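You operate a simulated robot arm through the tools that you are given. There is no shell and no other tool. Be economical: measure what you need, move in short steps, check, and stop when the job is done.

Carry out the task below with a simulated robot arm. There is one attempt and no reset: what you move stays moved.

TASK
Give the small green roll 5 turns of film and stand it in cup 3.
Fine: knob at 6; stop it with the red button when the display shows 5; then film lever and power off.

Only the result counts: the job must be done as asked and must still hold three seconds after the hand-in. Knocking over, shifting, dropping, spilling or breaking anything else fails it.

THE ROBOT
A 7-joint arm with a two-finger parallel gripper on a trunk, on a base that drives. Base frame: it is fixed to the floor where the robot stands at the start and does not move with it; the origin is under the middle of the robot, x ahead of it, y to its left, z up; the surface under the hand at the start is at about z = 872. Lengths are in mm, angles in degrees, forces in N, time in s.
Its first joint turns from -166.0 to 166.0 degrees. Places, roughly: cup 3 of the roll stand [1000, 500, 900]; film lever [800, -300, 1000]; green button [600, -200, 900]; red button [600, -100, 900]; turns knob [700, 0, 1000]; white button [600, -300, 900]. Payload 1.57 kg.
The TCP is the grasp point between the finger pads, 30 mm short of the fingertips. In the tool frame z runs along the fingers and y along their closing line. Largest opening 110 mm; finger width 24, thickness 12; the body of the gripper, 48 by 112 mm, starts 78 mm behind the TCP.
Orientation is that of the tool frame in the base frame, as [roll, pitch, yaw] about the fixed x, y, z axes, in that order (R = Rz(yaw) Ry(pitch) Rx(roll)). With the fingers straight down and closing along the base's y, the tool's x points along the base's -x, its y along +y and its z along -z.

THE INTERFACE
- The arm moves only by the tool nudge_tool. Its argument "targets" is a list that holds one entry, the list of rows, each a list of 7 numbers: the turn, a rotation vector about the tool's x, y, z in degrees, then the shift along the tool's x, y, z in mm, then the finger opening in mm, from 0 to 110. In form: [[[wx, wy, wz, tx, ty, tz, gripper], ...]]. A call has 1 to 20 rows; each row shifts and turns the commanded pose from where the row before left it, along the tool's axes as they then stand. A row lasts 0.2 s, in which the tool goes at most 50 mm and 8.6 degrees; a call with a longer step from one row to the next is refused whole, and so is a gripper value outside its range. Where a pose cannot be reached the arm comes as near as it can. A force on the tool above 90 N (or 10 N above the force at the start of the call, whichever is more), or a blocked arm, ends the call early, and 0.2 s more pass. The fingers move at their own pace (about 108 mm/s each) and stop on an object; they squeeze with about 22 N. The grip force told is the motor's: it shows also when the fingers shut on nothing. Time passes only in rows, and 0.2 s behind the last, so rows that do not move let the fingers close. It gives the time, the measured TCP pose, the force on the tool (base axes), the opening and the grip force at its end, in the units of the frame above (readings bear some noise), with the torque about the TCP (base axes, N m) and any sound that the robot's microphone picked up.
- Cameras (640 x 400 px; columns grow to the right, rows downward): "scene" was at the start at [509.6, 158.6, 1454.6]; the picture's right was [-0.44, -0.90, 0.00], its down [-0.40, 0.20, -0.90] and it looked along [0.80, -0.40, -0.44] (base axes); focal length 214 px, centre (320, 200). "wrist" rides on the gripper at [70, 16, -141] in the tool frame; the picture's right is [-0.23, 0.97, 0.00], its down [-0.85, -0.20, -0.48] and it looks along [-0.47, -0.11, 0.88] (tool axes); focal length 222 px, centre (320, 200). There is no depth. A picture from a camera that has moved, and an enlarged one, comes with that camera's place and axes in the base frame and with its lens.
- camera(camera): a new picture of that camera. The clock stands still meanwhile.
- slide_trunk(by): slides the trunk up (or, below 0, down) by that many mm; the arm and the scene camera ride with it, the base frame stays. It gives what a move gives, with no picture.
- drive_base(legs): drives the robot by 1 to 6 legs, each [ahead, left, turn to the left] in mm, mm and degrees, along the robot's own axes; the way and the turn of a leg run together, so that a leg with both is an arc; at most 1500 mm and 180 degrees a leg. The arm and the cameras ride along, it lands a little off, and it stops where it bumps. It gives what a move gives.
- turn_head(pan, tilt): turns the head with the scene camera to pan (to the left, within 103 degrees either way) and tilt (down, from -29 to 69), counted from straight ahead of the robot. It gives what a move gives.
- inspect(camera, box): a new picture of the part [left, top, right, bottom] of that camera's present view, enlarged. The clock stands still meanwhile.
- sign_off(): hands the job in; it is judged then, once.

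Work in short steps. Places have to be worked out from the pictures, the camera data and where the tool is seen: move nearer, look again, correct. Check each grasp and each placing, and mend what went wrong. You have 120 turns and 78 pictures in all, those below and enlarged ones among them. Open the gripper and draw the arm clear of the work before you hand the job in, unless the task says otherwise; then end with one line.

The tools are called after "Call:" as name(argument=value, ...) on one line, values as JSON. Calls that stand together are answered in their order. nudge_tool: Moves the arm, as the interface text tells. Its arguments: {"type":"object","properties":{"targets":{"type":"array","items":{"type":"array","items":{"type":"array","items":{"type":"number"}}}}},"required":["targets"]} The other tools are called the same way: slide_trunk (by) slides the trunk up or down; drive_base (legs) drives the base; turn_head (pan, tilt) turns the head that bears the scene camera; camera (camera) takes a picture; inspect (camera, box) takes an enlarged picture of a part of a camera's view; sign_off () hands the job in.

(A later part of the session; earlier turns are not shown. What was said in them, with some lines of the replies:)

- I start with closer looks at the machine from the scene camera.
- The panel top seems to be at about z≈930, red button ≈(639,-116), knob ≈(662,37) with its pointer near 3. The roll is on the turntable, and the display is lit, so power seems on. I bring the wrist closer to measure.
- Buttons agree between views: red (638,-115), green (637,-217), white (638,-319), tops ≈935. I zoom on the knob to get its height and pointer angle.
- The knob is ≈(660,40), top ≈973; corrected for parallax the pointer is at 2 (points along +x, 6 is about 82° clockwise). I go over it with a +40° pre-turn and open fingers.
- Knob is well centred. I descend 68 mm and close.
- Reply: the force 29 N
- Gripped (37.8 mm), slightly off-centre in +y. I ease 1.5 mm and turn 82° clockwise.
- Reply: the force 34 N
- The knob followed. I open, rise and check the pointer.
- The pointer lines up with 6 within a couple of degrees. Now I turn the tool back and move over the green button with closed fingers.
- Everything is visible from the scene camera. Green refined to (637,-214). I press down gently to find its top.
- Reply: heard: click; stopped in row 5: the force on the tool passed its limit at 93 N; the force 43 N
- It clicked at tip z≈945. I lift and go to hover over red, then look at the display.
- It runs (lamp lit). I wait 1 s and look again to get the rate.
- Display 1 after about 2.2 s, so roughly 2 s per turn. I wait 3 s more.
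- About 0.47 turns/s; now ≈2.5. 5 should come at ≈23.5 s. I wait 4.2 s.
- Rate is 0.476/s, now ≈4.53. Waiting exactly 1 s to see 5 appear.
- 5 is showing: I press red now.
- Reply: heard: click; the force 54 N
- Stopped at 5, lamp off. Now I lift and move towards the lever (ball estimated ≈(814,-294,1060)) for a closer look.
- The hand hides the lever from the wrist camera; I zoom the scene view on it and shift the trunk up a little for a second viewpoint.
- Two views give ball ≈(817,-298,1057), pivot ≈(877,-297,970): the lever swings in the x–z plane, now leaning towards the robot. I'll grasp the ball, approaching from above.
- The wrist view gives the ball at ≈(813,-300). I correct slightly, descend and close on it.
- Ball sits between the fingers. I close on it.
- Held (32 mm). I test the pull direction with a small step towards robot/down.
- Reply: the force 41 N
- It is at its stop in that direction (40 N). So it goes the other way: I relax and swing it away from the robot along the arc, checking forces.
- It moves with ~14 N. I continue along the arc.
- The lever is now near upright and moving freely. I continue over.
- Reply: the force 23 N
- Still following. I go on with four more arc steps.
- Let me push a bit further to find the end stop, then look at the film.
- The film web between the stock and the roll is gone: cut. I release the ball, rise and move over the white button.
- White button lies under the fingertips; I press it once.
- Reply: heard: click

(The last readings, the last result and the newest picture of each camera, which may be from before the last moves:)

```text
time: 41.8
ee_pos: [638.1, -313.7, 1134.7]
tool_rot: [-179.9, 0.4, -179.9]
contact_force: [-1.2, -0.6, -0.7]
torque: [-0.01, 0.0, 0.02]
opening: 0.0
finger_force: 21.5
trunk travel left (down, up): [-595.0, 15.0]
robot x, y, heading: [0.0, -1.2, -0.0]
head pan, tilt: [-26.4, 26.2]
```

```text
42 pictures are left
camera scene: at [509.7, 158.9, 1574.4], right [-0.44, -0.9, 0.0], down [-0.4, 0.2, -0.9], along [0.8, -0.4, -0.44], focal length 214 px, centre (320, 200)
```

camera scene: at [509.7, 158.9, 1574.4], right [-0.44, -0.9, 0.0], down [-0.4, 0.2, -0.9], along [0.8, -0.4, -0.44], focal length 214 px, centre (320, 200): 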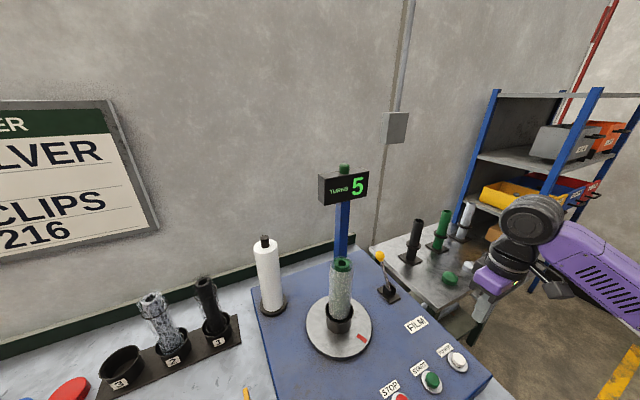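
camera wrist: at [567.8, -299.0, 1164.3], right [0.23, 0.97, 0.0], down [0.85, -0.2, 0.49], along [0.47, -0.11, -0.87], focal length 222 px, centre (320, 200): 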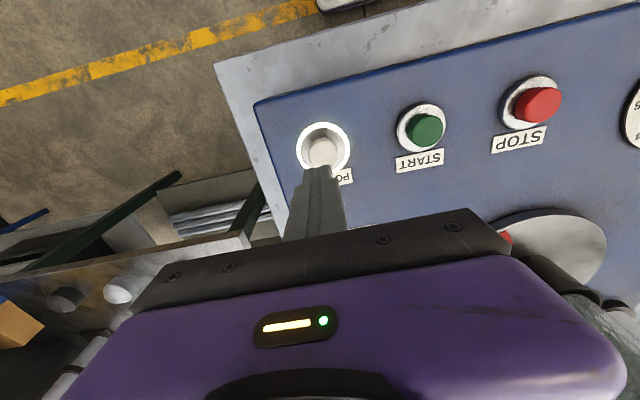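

A click was heard, but the display still shows 5; I check the power ring.

Call:
inspect(camera="scene", box=[300, 150, 500, 400])

Call:
camera(camera="wrist")

```text
1.60 times, centred on (400, 275) of scene
camera zoom: at [509.7, 158.9, 1574.4], right [-0.44, -0.9, 0.0], down [-0.4, 0.2, -0.9], along [0.8, -0.4, -0.44], focal length 343 px, centre (192, 80)
```

zoom: 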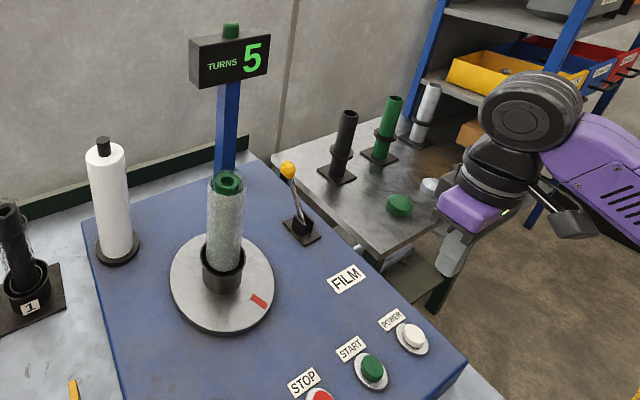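

```text
40 pictures are left
camera wrist: at [566.5, -298.4, 1275.9], right [0.23, 0.97, 0.0], down [0.85, -0.2, 0.49], along [0.47, -0.11, -0.87], focal length 222 px, centre (320, 200)
```

wrist: 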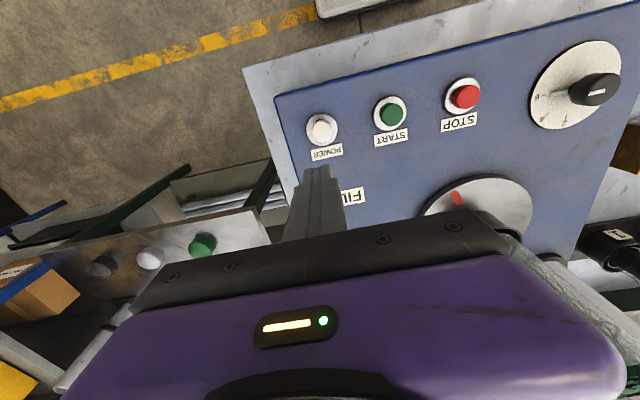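

The power ring is dark: off. Now the roll, at roughly (870,-85), top ≈1174. I rise and move above it with open fingers.

Call:
nudge_tool(targets=[[[0, 0, 0, 0, 0, -45, 100], [0, 0, 0, 0, 0, -45, 100], [0, 0, 0, 0, 0, -45, 100], [0, 0, 0, -28, 28, 0, 100], [0, 0, 0, -28, 28, 0, 100], [0, 0, 0, -28, 28, 0, 100], [0, 0, 0, -28, 28, 0, 100], [0, 0, 0, -28, 28, 0, 100], [0, 0, 0, -28, 28, 0, 100], [0, 0, 0, -28, 28, 0, 100], [0, 0, 0, -28, 30, 0, 100], [0, 0, 0, 0, 0, 0, 100]]])

Call:
camera(camera="wrist")

Call:
camera(camera="scene")

```text
time: 44.4
ee_pos: [860.5, -85.6, 1271.9]
tool_rot: [-179.9, 0.6, 179.9]
contact_force: [-0.2, 0.2, -0.3]
torque: [-0.01, 0.0, 0.02]
opening: 100.1
finger_force: 0.0
trunk travel left (down, up): [-595.0, 15.0]
robot x, y, heading: [2.2, 0.9, -0.1]
head pan, tilt: [-26.4, 26.2]
```

```text
39 pictures are left
camera wrist: at [789.7, -70.4, 1412.9], right [0.23, 0.97, 0.0], down [0.85, -0.2, 0.49], along [0.48, -0.11, -0.87], focal length 222 px, centre (320, 200)
```

wrist: 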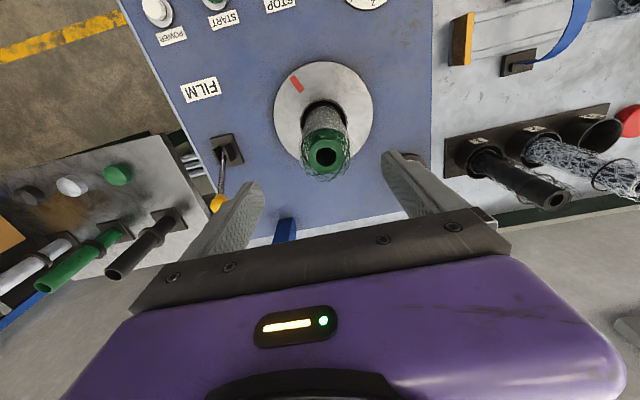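

```text
38 pictures are left
camera scene: at [509.6, 159.0, 1574.5], right [-0.44, -0.9, 0.0], down [-0.4, 0.2, -0.9], along [0.8, -0.4, -0.44], focal length 214 px, centre (320, 200)
```

scene: 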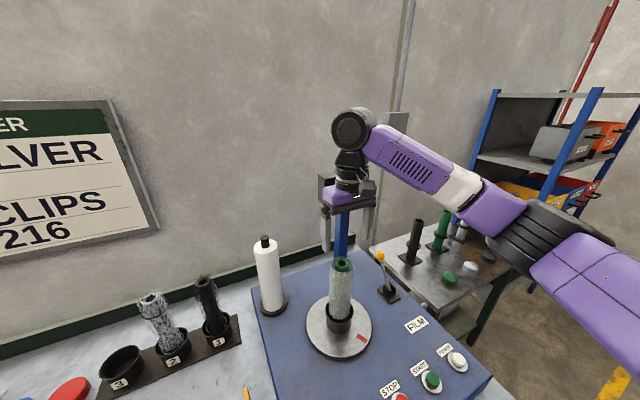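

Combining views: roll axis ≈(860,-79), top ≈1193. I correct and descend partly, then check centring.

Call:
nudge_tool(targets=[[[0, 0, 0, 0, 3, 25, 105], [0, 0, 0, 0, 3, 25, 105], [0, 0, 0, 0, 0, 25, 105], [0, 0, 0, 0, 0, 22, 105], [0, 0, 0, 0, 0, 0, 105]]])

Call:
camera(camera="wrist")

Call:
inspect(camera="scene", box=[280, 170, 420, 370])

```text
time: 45.6
ee_pos: [859.8, -81.1, 1175.4]
tool_rot: [-180.0, 0.7, -179.9]
contact_force: [-0.1, -0.1, -0.1]
torque: [0.02, 0.0, -0.02]
opening: 105.3
finger_force: 0.1
trunk travel left (down, up): [-595.0, 15.0]
robot x, y, heading: [0.3, -0.0, 0.0]
head pan, tilt: [-26.4, 26.2]
```

```text
37 pictures are left
camera wrist: at [790.1, -65.0, 1316.2], right [0.23, 0.97, 0.0], down [0.85, -0.2, 0.49], along [0.48, -0.11, -0.87], focal length 222 px, centre (320, 200)
```

wrist: 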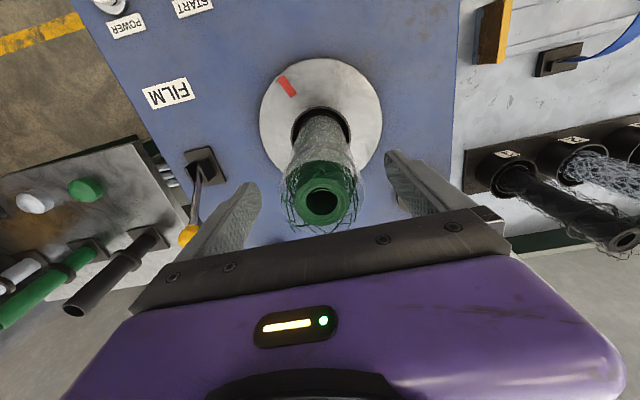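

```text
2.00 times, centred on (350, 270) of scene
camera zoom: at [509.6, 158.8, 1574.6], right [-0.44, -0.9, 0.0], down [-0.4, 0.2, -0.9], along [0.8, -0.4, -0.44], focal length 429 px, centre (260, 60)
```

zoom: 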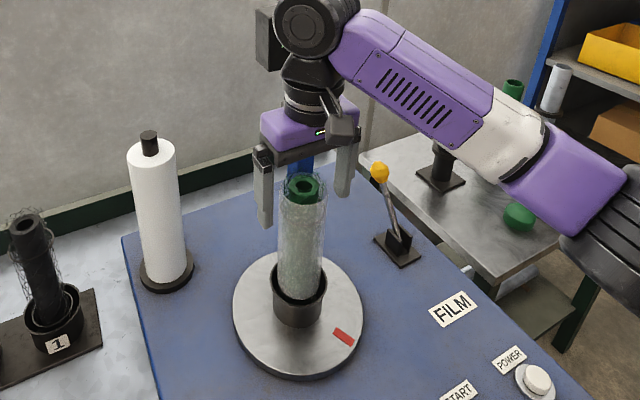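

Roll axis seems ≈(852,-79), top ~1200. I shift a little, descend 30 mm and close gently.

Call:
nudge_tool(targets=[[[0, 0, 0, 7, 2, 15, 105], [0, 0, 0, 0, 0, 13, 105], [0, 0, 0, 0, 0, 0, 40], [0, 0, 0, 0, 0, 0, 40], [0, 0, 0, 0, 0, 0, 40], [0, 0, 0, 0, 0, 0, 40]]])

Call:
camera(camera="wrist")

```text
time: 47.0
ee_pos: [854.6, -78.4, 1146.2]
tool_rot: [-179.9, 0.6, -180.0]
contact_force: [-0.7, -1.0, 1.5]
torque: [-0.12, -0.11, -0.06]
opening: 54.9
finger_force: 22.3
trunk travel left (down, up): [-595.0, 15.0]
robot x, y, heading: [-0.7, -0.7, -0.0]
head pan, tilt: [-26.4, 26.2]
```

```text
35 pictures are left
camera wrist: at [783.2, -63.4, 1288.4], right [0.23, 0.97, 0.0], down [0.85, -0.2, 0.49], along [0.48, -0.11, -0.87], focal length 222 px, centre (320, 200)
```

wrist: 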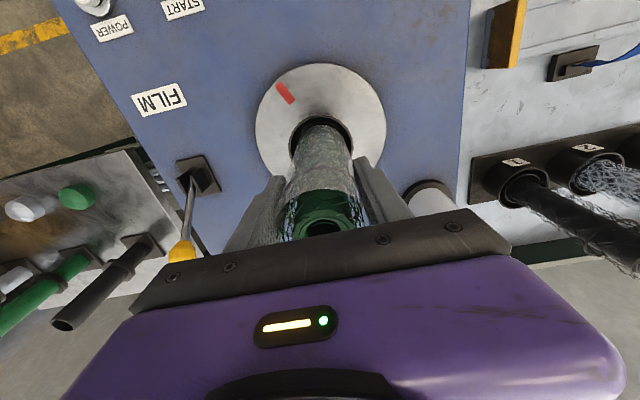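

Grasped at 55 mm. I lift slowly and check that it comes along.

Call:
nudge_tool(targets=[[[0, 0, 0, 0, 0, -8, 40], [0, 0, 0, 0, 0, -12, 40], [0, 0, 0, 0, 0, -20, 40], [0, 0, 0, 0, 0, -20, 40], [0, 0, 0, 0, 0, -20, 40], [0, 0, 0, 0, 0, -20, 40]]])

Call:
camera(camera="scene")

```text
time: 48.4
ee_pos: [852.9, -78.3, 1247.8]
tool_rot: [-180.0, 0.5, -179.9]
contact_force: [0.0, -1.1, -2.4]
torque: [0.01, 0.04, 0.02]
opening: 54.8
finger_force: 21.9
trunk travel left (down, up): [-595.0, 15.0]
robot x, y, heading: [0.6, 0.3, -0.1]
head pan, tilt: [-26.4, 26.2]
```

```text
34 pictures are left
camera scene: at [509.7, 158.7, 1574.5], right [-0.44, -0.9, 0.0], down [-0.4, 0.2, -0.9], along [0.8, -0.4, -0.44], focal length 214 px, centre (320, 200)
```

scene: 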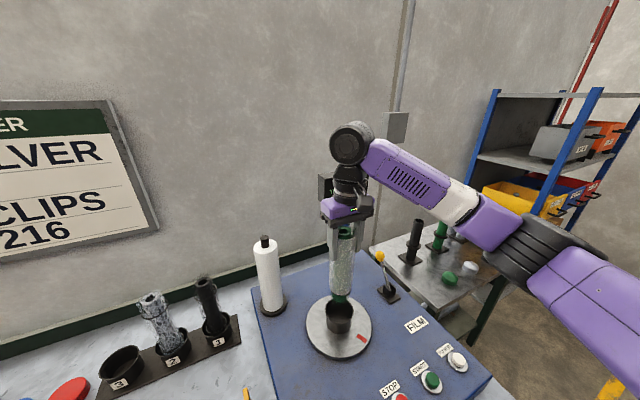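

The roll is out and hanging straight. I lift further, draw it back to x≈700 and yaw 90° so the fingers will clear roll 2 beside cup 3.

Call:
nudge_tool(targets=[[[0, 0, 0, 0, 0, -25, 40], [0, 0, 0, 0, 0, -25, 40], [0, 0, 0, 30, 0, 0, 40], [0, 0, 0, 30, 0, 0, 40], [0, 0, 0, 30, 0, 0, 40], [0, 0, 0, 30, 0, 0, 40], [0, 0, 0, 30, 0, 0, 40], [0, 0, 7.5, 0, 0, 0, 40], [0, 0, 7.5, 0, 0, 0, 40], [0, 0, 7.5, 0, 0, 0, 40], [0, 0, 7.5, 0, 0, 0, 40], [0, 0, 7.5, 0, 0, 0, 40], [0, 0, 7.5, 0, 0, 0, 40], [0, 0, 7.5, 0, 0, 0, 40], [0, 0, 7.5, 0, 0, 0, 40], [0, 0, 7.5, 0, 0, 0, 40], [0, 0, 7.5, 0, 0, 0, 40], [0, 0, 7.5, 0, 0, 0, 40], [0, 0, 7.5, 0, 0, 0, 40], [0, 0, 0, 0, 0, 0, 40]]])

Call:
camera(camera="wrist")

Call:
camera(camera="scene")

```text
time: 52.6
ee_pos: [703.0, -78.9, 1295.3]
tool_rot: [179.4, 0.1, 89.9]
contact_force: [-0.4, -0.6, -2.3]
torque: [0.03, 0.0, -0.01]
opening: 54.6
finger_force: 21.6
trunk travel left (down, up): [-595.0, 15.0]
robot x, y, heading: [-0.2, -1.5, -0.3]
head pan, tilt: [-26.4, 26.2]
```

```text
33 pictures are left
camera wrist: at [717.7, -9.7, 1437.3], right [0.97, -0.23, 0.01], down [-0.21, -0.85, 0.48], along [-0.1, -0.47, -0.88], focal length 222 px, centre (320, 200)
```

wrist: 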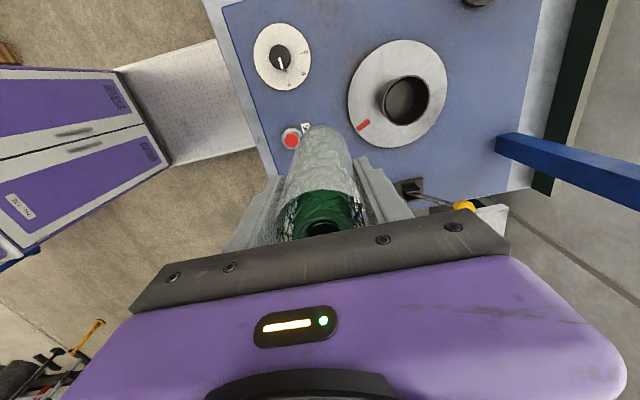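

```text
32 pictures are left
camera scene: at [509.6, 158.7, 1574.6], right [-0.44, -0.9, 0.0], down [-0.4, 0.2, -0.9], along [0.8, -0.4, -0.44], focal length 214 px, centre (320, 200)
```

scene: 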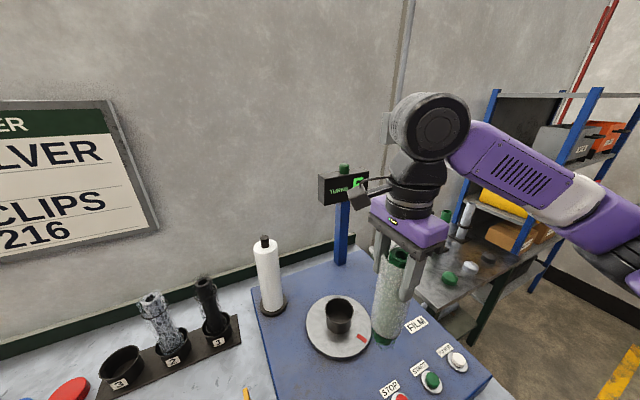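

I look at the floor to the left before driving.

Call:
turn_head(pan=55, tilt=45)

Call:
camera(camera="scene")

```text
time: 54.1
ee_pos: [703.1, -79.5, 1296.2]
tool_rot: [179.4, 0.1, 90.0]
contact_force: [-0.2, 0.3, -2.8]
torque: [0.05, 0.0, -0.01]
opening: 54.8
finger_force: 21.5
trunk travel left (down, up): [-595.0, 15.0]
robot x, y, heading: [1.1, -3.7, 0.4]
head pan, tilt: [55.0, 45.0]
```

```text
31 pictures are left
camera scene: at [474.1, 266.1, 1545.9], right [0.82, -0.57, 0.0], down [-0.41, -0.58, -0.71], along [0.41, 0.58, -0.71], focal length 214 px, centre (320, 200)
```

scene: 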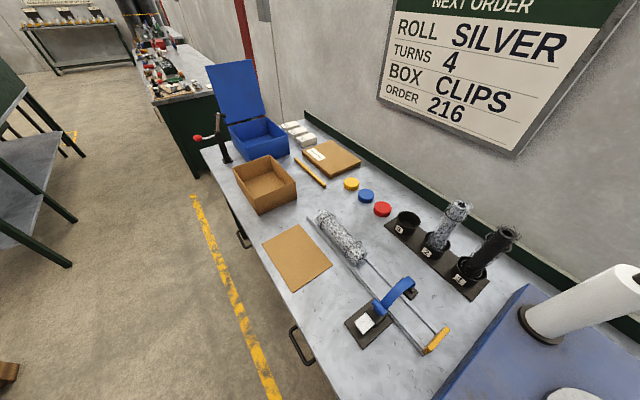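

Floor is clear to the left. I drive left 480, then ahead 130.

Call:
drive_base(legs=[[0, 480, 0], [130, 0, 0]])

Call:
turn_head(pan=0, tilt=40)

Call:
camera(camera="scene")

Call:
camera(camera="wrist")

```text
time: 57.9
ee_pos: [830.9, 404.9, 1295.4]
tool_rot: [179.3, 0.1, 90.3]
contact_force: [-0.4, 0.1, -2.0]
torque: [0.01, -0.03, 0.02]
opening: 54.9
finger_force: 22.2
trunk travel left (down, up): [-595.0, 15.0]
robot x, y, heading: [130.8, 480.8, 0.0]
head pan, tilt: [55.0, 45.0]
```

```text
time: 59.1
ee_pos: [831.7, 405.7, 1295.6]
tool_rot: [179.4, 0.0, 90.0]
contact_force: [0.1, -0.2, -2.4]
torque: [0.04, 0.01, 0.0]
opening: 54.6
finger_force: 21.6
trunk travel left (down, up): [-595.0, 15.0]
robot x, y, heading: [131.0, 481.3, -0.3]
head pan, tilt: [0.0, 40.0]
```

```text
30 pictures are left
camera scene: at [641.3, 682.5, 1553.2], right [0.0, -1.0, 0.0], down [-0.64, 0.0, -0.77], along [0.77, 0.0, -0.64], focal length 214 px, centre (320, 200)
```

scene: 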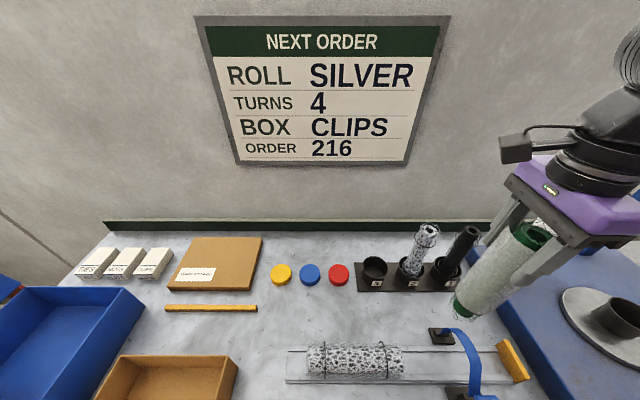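

```text
29 pictures are left
camera wrist: at [846.8, 473.6, 1437.3], right [0.97, -0.22, 0.01], down [-0.2, -0.85, 0.48], along [-0.1, -0.47, -0.88], focal length 222 px, centre (320, 200)
```

wrist: 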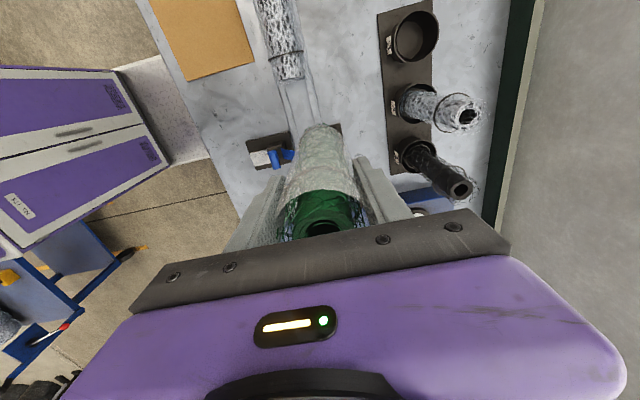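

Cup 3 computes to ≈(1043,498). I zoom both cameras on the cups to refine.

Call:
inspect(camera="scene", box=[340, 210, 500, 310])

Call:
inspect(camera="wrist", box=[350, 0, 510, 100])

```text
4.00 times, centred on (420, 260) of scene
camera zoom: at [641.3, 682.5, 1553.2], right [0.0, -1.0, 0.0], down [-0.64, 0.0, -0.77], along [0.77, 0.0, -0.64], focal length 858 px, centre (-80, -40)
```

zoom: 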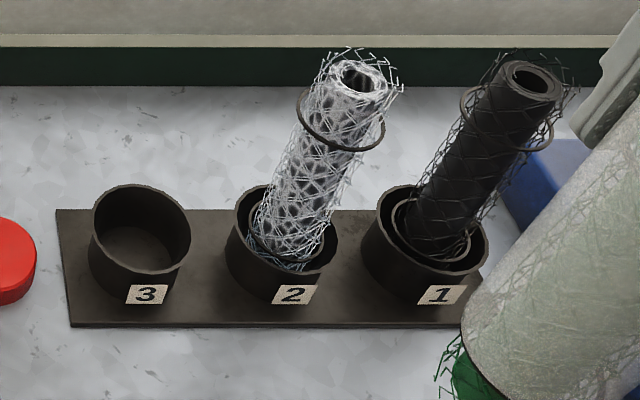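

```text
4.00 times, centred on (430, 50) of wrist
camera zoom: at [846.8, 473.6, 1437.3], right [0.97, -0.22, 0.01], down [-0.2, -0.85, 0.48], along [-0.1, -0.47, -0.88], focal length 888 px, centre (-120, 800)
```

zoom: 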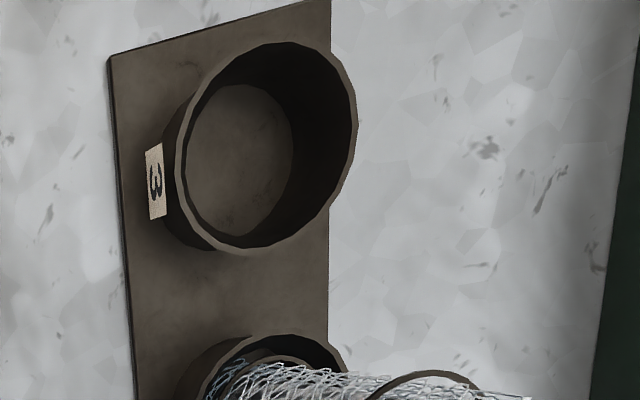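

Rim centre of cup 3 ≈(1045,499,920), about 80 mm wide. I zoom on the held roll to measure its bottom relative to the TCP.

Call:
inspect(camera="scene", box=[430, 150, 640, 350])

```text
2.00 times, centred on (535, 250) of scene
camera zoom: at [641.3, 682.5, 1553.2], right [0.0, -1.0, 0.0], down [-0.64, 0.0, -0.77], along [0.77, 0.0, -0.64], focal length 429 px, centre (-110, 100)
```

zoom: 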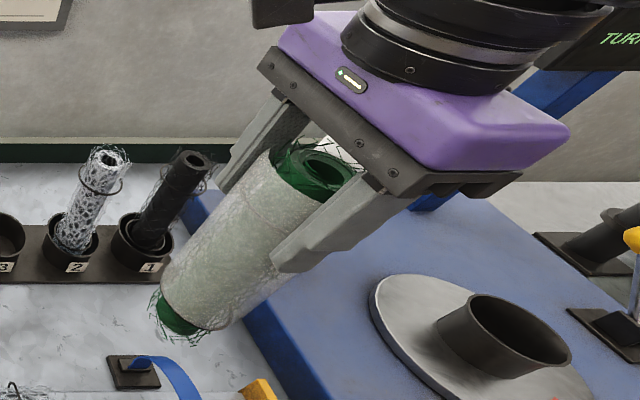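

Roll bottom is ≈175 mm below the TCP, axis perhaps ~7 mm to -y of the TCP. I move in +y first, then over cup 3 at the present height.

Call:
nudge_tool(targets=[[[0, 0, 0, 25, 0, 0, 40], [0, 0, 0, 25, 0, 0, 40], [0, 0, 0, 25, 0, 0, 40], [0, 0, 0, 25, 0, 0, 40], [0, 0, 0, 0, 30, 0, 40], [0, 0, 0, 0, 30, 0, 40], [0, 0, 0, 0, 30, 0, 40], [0, 0, 0, 0, 30, 0, 40], [0, 0, 0, 0, 30, 0, 40], [0, 0, 0, 0, 30, 0, 40], [0, 0, 0, 0, 30, 0, 40], [0, 0, 0, 0, 3, 0, 40], [0, 0, 0, 0, 0, 0, 40]]])

Call:
camera(camera="wrist")

Call:
inspect(camera="scene", box=[280, 60, 520, 310])

```text
time: 61.9
ee_pos: [1045.9, 504.5, 1298.2]
tool_rot: [179.4, 0.1, 90.2]
contact_force: [-0.3, 0.5, -2.9]
torque: [0.03, -0.01, 0.01]
opening: 55.0
finger_force: 22.5
trunk travel left (down, up): [-595.0, 15.0]
robot x, y, heading: [129.1, 483.4, -0.2]
head pan, tilt: [0.0, 40.0]
```

```text
25 pictures are left
camera wrist: at [1060.1, 574.3, 1439.5], right [0.97, -0.22, 0.01], down [-0.2, -0.85, 0.48], along [-0.1, -0.47, -0.88], focal length 222 px, centre (320, 200)
```

wrist: 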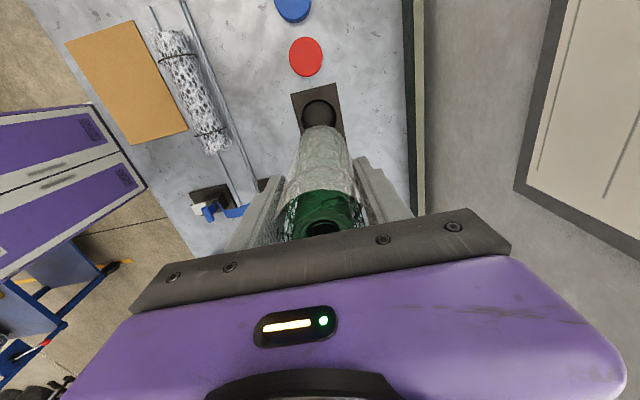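

```text
1.60 times, centred on (400, 185) of scene
camera zoom: at [641.4, 682.5, 1553.1], right [0.0, -1.0, 0.0], down [-0.64, 0.0, -0.77], along [0.77, 0.0, -0.64], focal length 343 px, centre (192, 224)
```

zoom: 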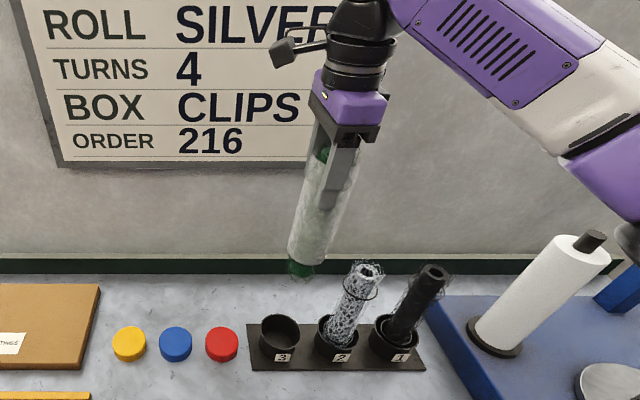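

The roll hangs vertical but its lateral offset needs a closer look.

Call:
inspect(camera="scene", box=[330, 140, 430, 290])

```text
2.67 times, centred on (380, 215) of scene
camera zoom: at [641.4, 682.5, 1553.1], right [0.0, -1.0, 0.0], down [-0.64, 0.0, -0.77], along [0.77, 0.0, -0.64], focal length 572 px, centre (160, 160)
```

zoom: 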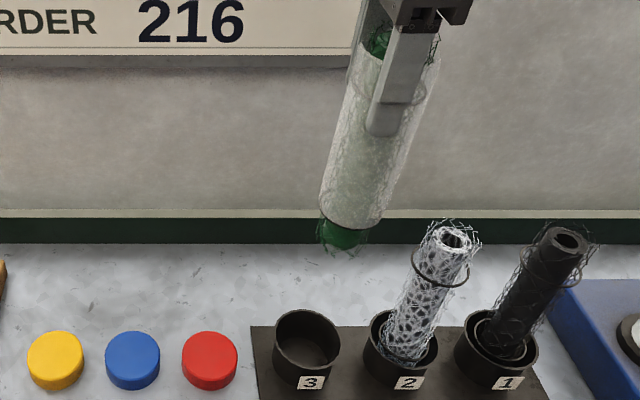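

Roll axis is at y≈491, so I shift +8 in y and lower until the bottom is ~25 mm above the rim.

Call:
nudge_tool(targets=[[[0, 0, 0, 8, 0, 0, 40], [0, 0, 0, 0, 0, 30, 40], [0, 0, 0, 0, 0, 30, 40], [0, 0, 0, 0, 0, 30, 40], [0, 0, 0, 0, 0, 30, 40], [0, 0, 0, 0, 0, 20, 40], [0, 0, 0, 0, 0, 15, 40], [0, 0, 0, 0, 0, 0, 40]]])

Call:
inspect(camera="scene", box=[330, 180, 450, 300])

Call:
camera(camera="wrist")

```text
time: 63.7
ee_pos: [1047.3, 513.0, 1141.4]
tool_rot: [179.4, 0.1, 90.1]
contact_force: [-0.5, 0.3, -3.0]
torque: [0.0, -0.01, 0.02]
opening: 54.8
finger_force: 21.9
trunk travel left (down, up): [-595.0, 15.0]
robot x, y, heading: [129.4, 485.5, -0.1]
head pan, tilt: [0.0, 40.0]
```

```text
3.33 times, centred on (390, 240) of scene
camera zoom: at [641.4, 682.5, 1553.1], right [0.0, -1.0, 0.0], down [-0.64, 0.0, -0.77], along [0.77, 0.0, -0.64], focal length 715 px, centre (87, 67)
```

zoom: 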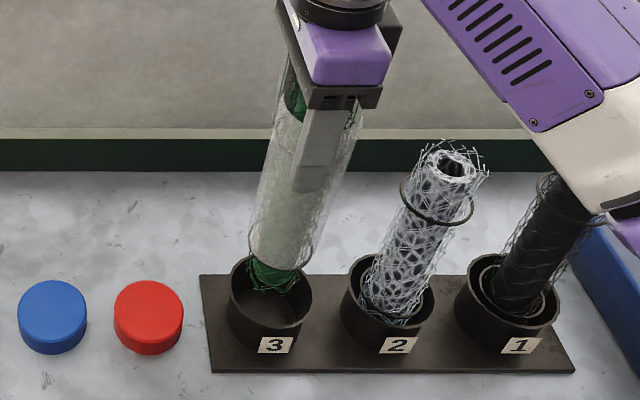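

```text
21 pictures are left
camera wrist: at [1062.0, 581.6, 1284.0], right [0.97, -0.22, 0.01], down [-0.2, -0.85, 0.48], along [-0.1, -0.47, -0.88], focal length 222 px, centre (320, 200)
```

wrist: 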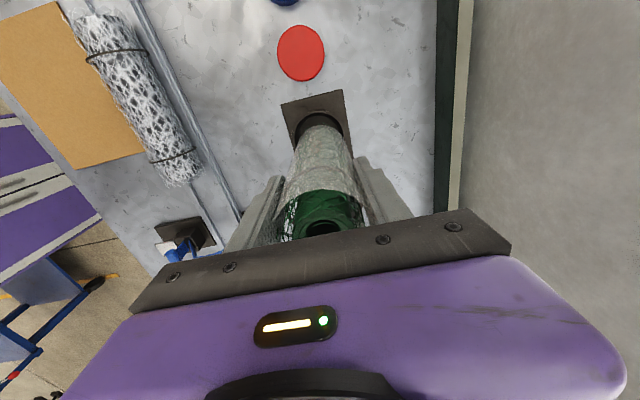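

Aligned over the cup. I lower 35 mm and look for contact.

Call:
nudge_tool(targets=[[[0, 0, 0, 0, 0, 12, 40], [0, 0, 0, 0, 0, 12, 40], [0, 0, 0, 0, 0, 11, 40], [0, 0, 0, 0, 0, 0, 40]]])

Call:
inspect(camera="scene", box=[330, 180, 450, 300])

```text
time: 64.7
ee_pos: [1046.7, 512.7, 1108.3]
tool_rot: [179.4, 0.0, 90.1]
contact_force: [0.1, -0.3, -3.2]
torque: [0.01, -0.02, 0.0]
opening: 54.5
finger_force: 21.9
trunk travel left (down, up): [-595.0, 15.0]
robot x, y, heading: [128.9, 482.2, -0.1]
head pan, tilt: [0.0, 40.0]
```

```text
3.33 times, centred on (390, 240) of scene
camera zoom: at [641.4, 682.5, 1553.1], right [0.0, -1.0, 0.0], down [-0.64, 0.0, -0.77], along [0.77, 0.0, -0.64], focal length 715 px, centre (87, 67)
```

zoom: 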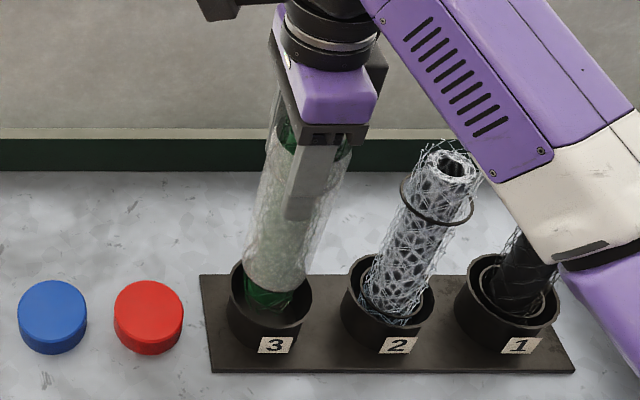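

No contact yet. The forearm passes near roll 1 in this view, so I check the whole picture before going lower.

Call:
camera(camera="scene")

```text
19 pictures are left
camera scene: at [641.4, 682.5, 1553.1], right [0.0, -1.0, 0.0], down [-0.64, 0.0, -0.77], along [0.77, 0.0, -0.64], focal length 214 px, centre (320, 200)
```

scene: 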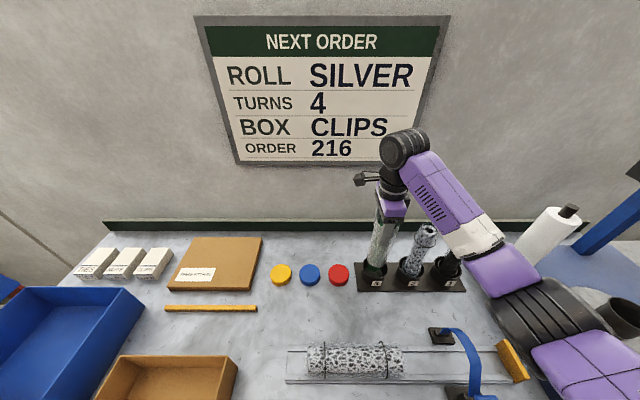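

By geometry the forearm (z≈1250 there) is well clear of roll 1. I lower on in small steps.

Call:
nudge_tool(targets=[[[0, 0, 0, 0, 0, 4, 40], [0, 0, 0, 0, 0, 4, 40], [0, 0, 0, 0, 0, 4, 40], [0, 0, 0, 0, 0, 0, 40]]])

```text
time: 65.7
ee_pos: [1046.1, 512.7, 1095.4]
tool_rot: [179.4, 0.2, 90.1]
contact_force: [0.0, -0.3, -2.7]
torque: [0.01, -0.03, 0.0]
opening: 54.5
finger_force: 22.3
trunk travel left (down, up): [-595.0, 15.0]
robot x, y, heading: [127.4, 483.7, 0.2]
head pan, tilt: [0.0, 40.0]
```

No contact yet; continue.

Call:
nudge_tool(targets=[[[0, 0, 0, 0, 0, 3, 40], [0, 0, 0, 0, 0, 3, 40], [0, 0, 0, 0, 0, 0, 40]]])

Call:
inspect(camera="scene", box=[340, 230, 420, 300])

```text
time: 66.5
ee_pos: [1046.8, 512.5, 1090.1]
tool_rot: [179.4, 0.1, 90.2]
contact_force: [0.0, -0.4, -2.2]
torque: [0.05, 0.04, 0.0]
opening: 54.7
finger_force: 22.2
trunk travel left (down, up): [-595.0, 15.0]
robot x, y, heading: [128.7, 480.8, 0.2]
head pan, tilt: [0.0, 40.0]
```

```text
5.71 times, centred on (380, 265) of scene
camera zoom: at [641.3, 682.5, 1553.1], right [0.0, -1.0, 0.0], down [-0.64, 0.0, -0.77], along [0.77, 0.0, -0.64], focal length 1226 px, centre (-23, -171)
```

zoom: 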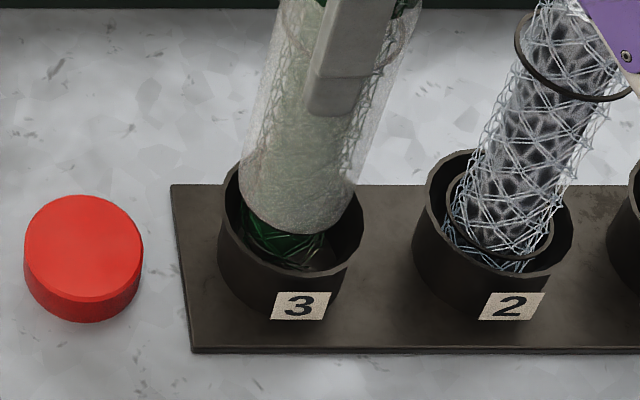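

Nicely centred. I keep lowering in small steps.

Call:
nudge_tool(targets=[[[0, 0, 0, 0, 0, 3, 40], [0, 0, 0, 0, 0, 3, 40], [0, 0, 0, 0, 0, 0, 40]]])

Call:
nudge_tool(targets=[[[0, 0, 0, 0, 0, 2, 40], [0, 0, 0, 0, 0, 2, 40], [0, 0, 0, 0, 0, 0, 40]]])

```text
time: 67.3
ee_pos: [1046.3, 511.9, 1083.7]
tool_rot: [179.4, 0.1, 90.2]
contact_force: [-0.6, 0.4, -2.8]
torque: [0.05, 0.01, 0.02]
opening: 54.8
finger_force: 21.9
trunk travel left (down, up): [-595.0, 15.0]
robot x, y, heading: [129.2, 482.3, 0.0]
head pan, tilt: [0.0, 40.0]
```

```text
time: 68.1
ee_pos: [1047.4, 512.7, 1079.8]
tool_rot: [179.4, 0.2, 90.1]
contact_force: [0.4, 0.6, -2.1]
torque: [0.03, 0.0, -0.02]
opening: 54.9
finger_force: 21.7
trunk travel left (down, up): [-595.0, 15.0]
robot x, y, heading: [127.5, 481.7, -0.1]
head pan, tilt: [0.0, 40.0]
```

Call:
nudge_tool(targets=[[[0, 0, 0, 0, 0, 2, 40], [0, 0, 0, 0, 0, 2, 40], [0, 0, 0, 0, 0, 0, 40]]])

Call:
nudge_tool(targets=[[[0, 0, 0, 0, 0, 2, 40], [0, 0, 0, 0, 0, 2, 40], [0, 0, 0, 0, 0, 0, 40]]])

Call:
inspect(camera="scene", box=[340, 230, 420, 300])

```text
time: 68.9
ee_pos: [1046.7, 513.5, 1075.5]
tool_rot: [179.3, 0.1, 90.2]
contact_force: [-0.1, 0.2, -2.4]
torque: [-0.01, 0.03, 0.03]
opening: 54.5
finger_force: 22.0
trunk travel left (down, up): [-595.0, 15.0]
robot x, y, heading: [133.1, 476.7, 0.1]
head pan, tilt: [0.0, 40.0]
```

```text
time: 69.7
ee_pos: [1045.9, 512.1, 1071.0]
tool_rot: [179.3, 0.0, 90.1]
contact_force: [0.9, 0.6, -2.7]
torque: [0.04, 0.01, 0.0]
opening: 54.9
finger_force: 21.9
trunk travel left (down, up): [-595.0, 15.0]
robot x, y, heading: [126.6, 484.4, -0.0]
head pan, tilt: [0.0, 40.0]
```

```text
5.71 times, centred on (380, 265) of scene
camera zoom: at [641.3, 682.5, 1553.1], right [0.0, -1.0, 0.0], down [-0.64, 0.0, -0.77], along [0.77, 0.0, -0.64], focal length 1226 px, centre (-23, -171)
```

zoom: 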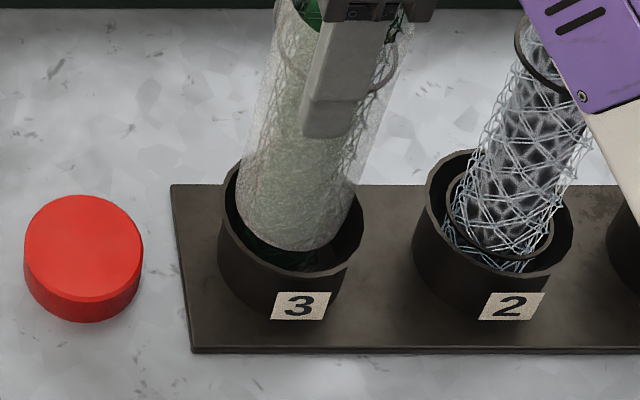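

Still hanging freely; a few more millimetres.

Call:
nudge_tool(targets=[[[0, 0, 0, 0, 0, 2, 40], [0, 0, 0, 0, 0, 2, 40], [0, 0, 0, 0, 0, 0, 40]]])

Call:
nudge_tool(targets=[[[0, 0, 0, 0, 0, 2, 40], [0, 0, 0, 0, 0, 1, 40], [0, 0, 0, 0, 0, 0, 40]]])

Call:
nudge_tool(targets=[[[0, 0, 0, 0, 0, 1, 40], [0, 0, 0, 0, 0, 1, 40], [0, 0, 0, 0, 0, 0, 40]]])

```text
time: 70.5
ee_pos: [1046.7, 511.7, 1069.1]
tool_rot: [179.4, 0.1, 90.2]
contact_force: [-2.4, 1.2, 9.5]
torque: [-0.13, 0.96, -0.15]
opening: 54.8
finger_force: 21.7
trunk travel left (down, up): [-595.0, 15.0]
robot x, y, heading: [127.9, 485.4, 0.4]
head pan, tilt: [0.0, 40.0]
```

```text
time: 71.3
ee_pos: [1047.1, 512.5, 1065.2]
tool_rot: [179.4, 0.1, 90.1]
contact_force: [-5.0, 2.3, 21.9]
torque: [-0.11, 1.23, -0.21]
opening: 54.9
finger_force: 22.6
trunk travel left (down, up): [-595.0, 15.0]
robot x, y, heading: [130.1, 482.1, 0.1]
head pan, tilt: [0.0, 40.0]
```

```text
time: 72.1
ee_pos: [1045.3, 512.2, 1061.5]
tool_rot: [179.5, 0.1, 90.0]
contact_force: [0.8, 0.6, 2.1]
torque: [-0.04, -0.17, 0.03]
opening: 54.5
finger_force: 22.2
trunk travel left (down, up): [-595.0, 15.0]
robot x, y, heading: [126.2, 483.7, 0.2]
head pan, tilt: [0.0, 40.0]
```

Contact began at 1069, then something seated at 1061. I look.

Call:
inspect(camera="scene", box=[340, 210, 440, 300])

Call:
inspect(camera="wrist", box=[240, 60, 400, 240])

```text
4.44 times, centred on (390, 255) of scene
camera zoom: at [641.3, 682.5, 1552.9], right [0.0, -1.0, 0.0], down [-0.64, 0.0, -0.77], along [0.77, 0.0, -0.64], focal length 953 px, centre (9, -44)
```

zoom: 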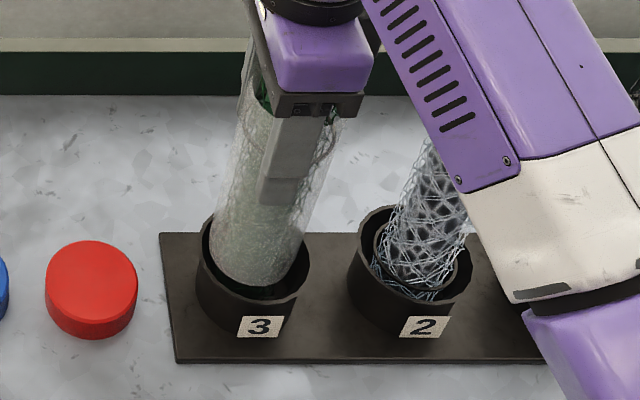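

```text
2.22 times, centred on (320, 150) of wrist
camera zoom: at [1061.9, 581.7, 1202.8], right [0.97, -0.23, 0.01], down [-0.2, -0.85, 0.48], along [-0.1, -0.47, -0.88], focal length 494 px, centre (320, 311)
```

zoom: 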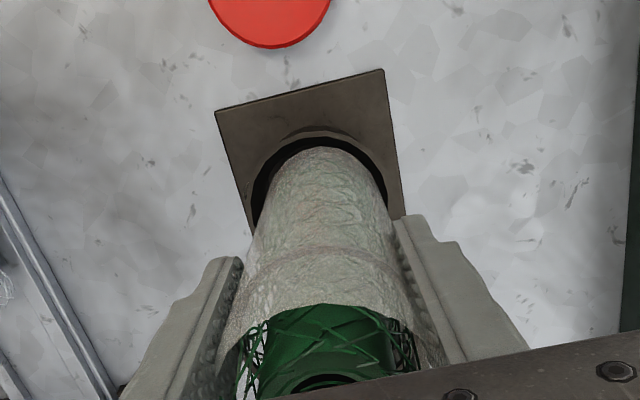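

It slipped past a catch; I continue gently until it sits on the floor.

Call:
nudge_tool(targets=[[[0, 0, 0, 0, 0, 1.5, 40], [0, 0, 0, 0, 0, 1.5, 40], [0, 0, 0, 0, 0, 0, 40]]])

Call:
nudge_tool(targets=[[[0, 0, 0, 0, 0, 1.5, 40], [0, 0, 0, 0, 0, 1.5, 40], [0, 0, 0, 0, 0, 0, 40]]])

```text
time: 72.9
ee_pos: [1046.4, 512.7, 1060.9]
tool_rot: [179.3, 0.1, 90.2]
contact_force: [-3.6, 0.1, 18.2]
torque: [-0.57, 1.0, -0.09]
opening: 54.5
finger_force: 22.3
trunk travel left (down, up): [-595.0, 15.0]
robot x, y, heading: [130.7, 482.3, -0.1]
head pan, tilt: [0.0, 40.0]
```

```text
time: 73.7
ee_pos: [1045.8, 513.1, 1057.0]
tool_rot: [179.3, 0.0, 90.3]
contact_force: [-3.6, 3.7, 22.1]
torque: [-0.04, 1.09, -0.21]
opening: 54.8
finger_force: 21.7
trunk travel left (down, up): [-595.0, 15.0]
robot x, y, heading: [131.3, 481.6, -0.0]
head pan, tilt: [0.0, 40.0]
```

Force plateaus at ~22 N, the slip limit of the grip, so the roll is on the cup floor and the fingers slide down it. I ease up 2 mm, then open.

Call:
nudge_tool(targets=[[[0, 0, 0, 0, 0, -1.5, 40], [0, 0, 0, 0, 0, 0, 52], [0, 0, 0, 0, 0, 0, 60], [0, 0, 0, 0, 0, 0, 75], [0, 0, 0, 0, 0, 0, 90]]])

Call:
inspect(camera="scene", box=[340, 210, 440, 300])

Call:
inspect(camera="wrist", box=[240, 60, 400, 240])

```text
time: 74.9
ee_pos: [1046.5, 513.3, 1056.8]
tool_rot: [179.3, 0.1, 90.1]
contact_force: [0.1, 0.3, -1.1]
torque: [-0.01, 0.03, -0.01]
opening: 90.0
finger_force: 0.1
trunk travel left (down, up): [-595.0, 15.0]
robot x, y, heading: [128.3, 485.2, -0.0]
head pan, tilt: [0.0, 40.0]
```

```text
4.44 times, centred on (390, 255) of scene
camera zoom: at [641.3, 682.5, 1553.2], right [0.0, -1.0, 0.0], down [-0.64, 0.0, -0.77], along [0.77, 0.0, -0.64], focal length 953 px, centre (9, -44)
```

zoom: 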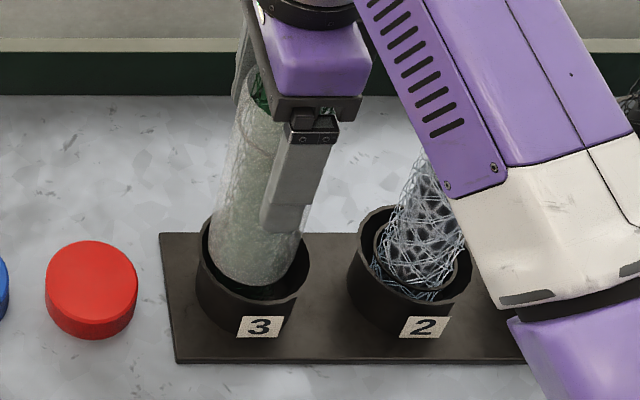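

```text
2.22 times, centred on (320, 150) of wrist
camera zoom: at [1062.1, 581.8, 1199.7], right [0.97, -0.22, 0.01], down [-0.2, -0.85, 0.48], along [-0.1, -0.47, -0.88], focal length 494 px, centre (320, 311)
```

zoom: 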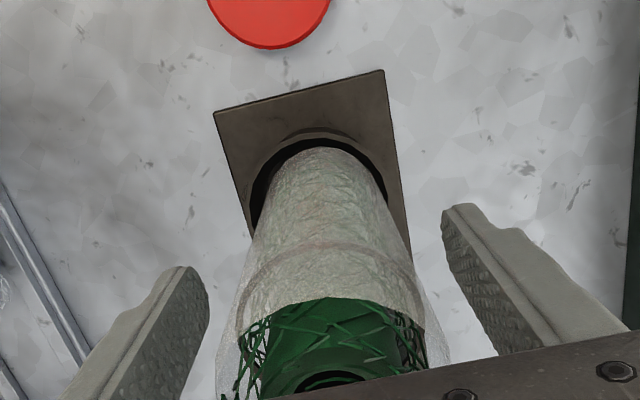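

The roll stands free in cup 3. I rise straight up, fingers open.

Call:
nudge_tool(targets=[[[0, 0, 0, 0, 0, -10, 100], [0, 0, 0, 0, 0, -20, 100], [0, 0, 0, 0, 0, -30, 100], [0, 0, 0, 0, 0, -30, 100], [0, 0, 0, 0, 0, -30, 100], [0, 0, 0, 0, 0, -30, 100], [0, 0, 0, 0, 0, -30, 100], [0, 0, 0, 0, -40, 0, 100], [0, 0, 0, 0, -40, 0, 100], [0, 0, 0, 0, -40, 0, 100], [0, 0, 0, 0, -40, 0, 100], [0, 0, 0, 0, -40, 0, 100]]])

Call:
camera(camera="scene")

Call:
inspect(camera="scene", box=[330, 200, 490, 310])

```text
time: 77.5
ee_pos: [843.6, 512.1, 1236.3]
tool_rot: [179.4, 0.0, 90.1]
contact_force: [1.1, -0.9, 0.6]
torque: [-0.03, 0.02, 0.01]
opening: 100.0
finger_force: 0.0
trunk travel left (down, up): [-595.0, 15.0]
robot x, y, heading: [132.6, 479.8, 0.1]
head pan, tilt: [0.0, 40.0]
```

```text
12 pictures are left
camera scene: at [641.5, 682.6, 1553.1], right [0.0, -1.0, 0.0], down [-0.64, 0.0, -0.77], along [0.77, 0.0, -0.64], focal length 214 px, centre (320, 200)
```

scene: 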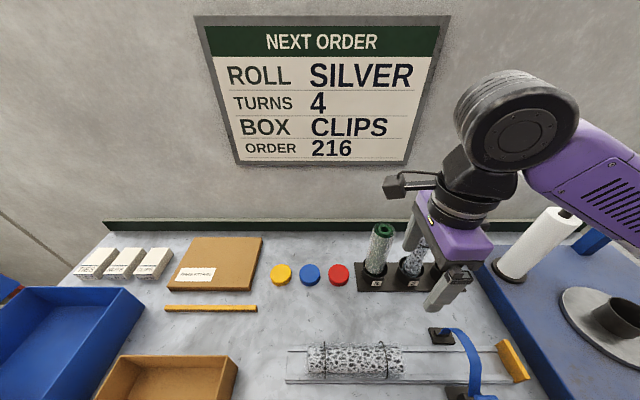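

```text
3.64 times, centred on (410, 255) of scene
camera zoom: at [641.5, 682.6, 1553.1], right [0.0, -1.0, 0.0], down [-0.64, 0.0, -0.77], along [0.77, 0.0, -0.64], focal length 780 px, centre (-7, 0)
```

zoom: 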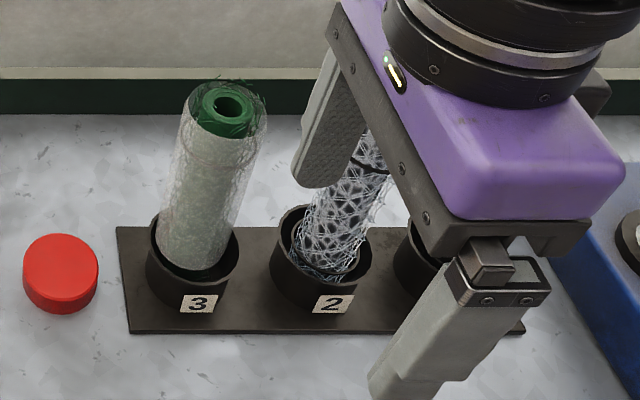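

The green roll stands upright in cup 3, neighbours untouched. One last look at the machine.

Call:
turn_head(pan=-60, tilt=40)

Call:
camera(camera="scene")

```text
time: 78.8
ee_pos: [843.9, 513.6, 1235.9]
tool_rot: [179.5, 0.1, 90.2]
contact_force: [-0.7, -0.2, 0.6]
torque: [-0.02, 0.04, 0.01]
opening: 100.0
finger_force: 0.2
trunk travel left (down, up): [-595.0, 15.0]
robot x, y, heading: [130.1, 482.7, 0.1]
head pan, tilt: [-60.0, 40.0]
```

```text
10 pictures are left
camera scene: at [598.9, 608.8, 1553.2], right [-0.86, -0.5, 0.0], down [-0.32, 0.56, -0.77], along [0.38, -0.66, -0.64], focal length 214 px, centre (320, 200)
```

scene: 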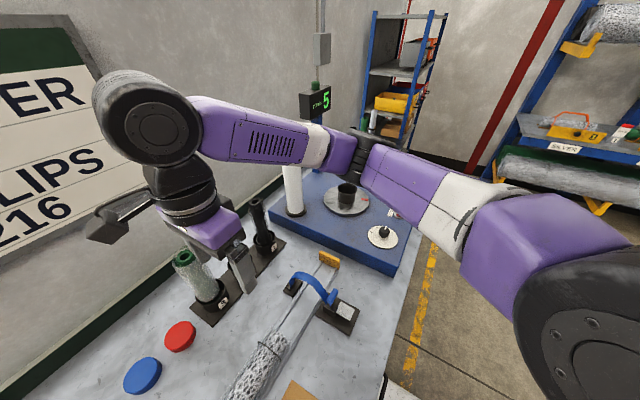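

All is in place: roll in cup 3, display at 5, ring off, film cut, hand open and clear. I hand in.

Call:
sign_off()

```text
The job is handed in.
```

The small green roll got 5 turns of film and stands in cup 3; the film is cut, the power is off, and the job is handed in.
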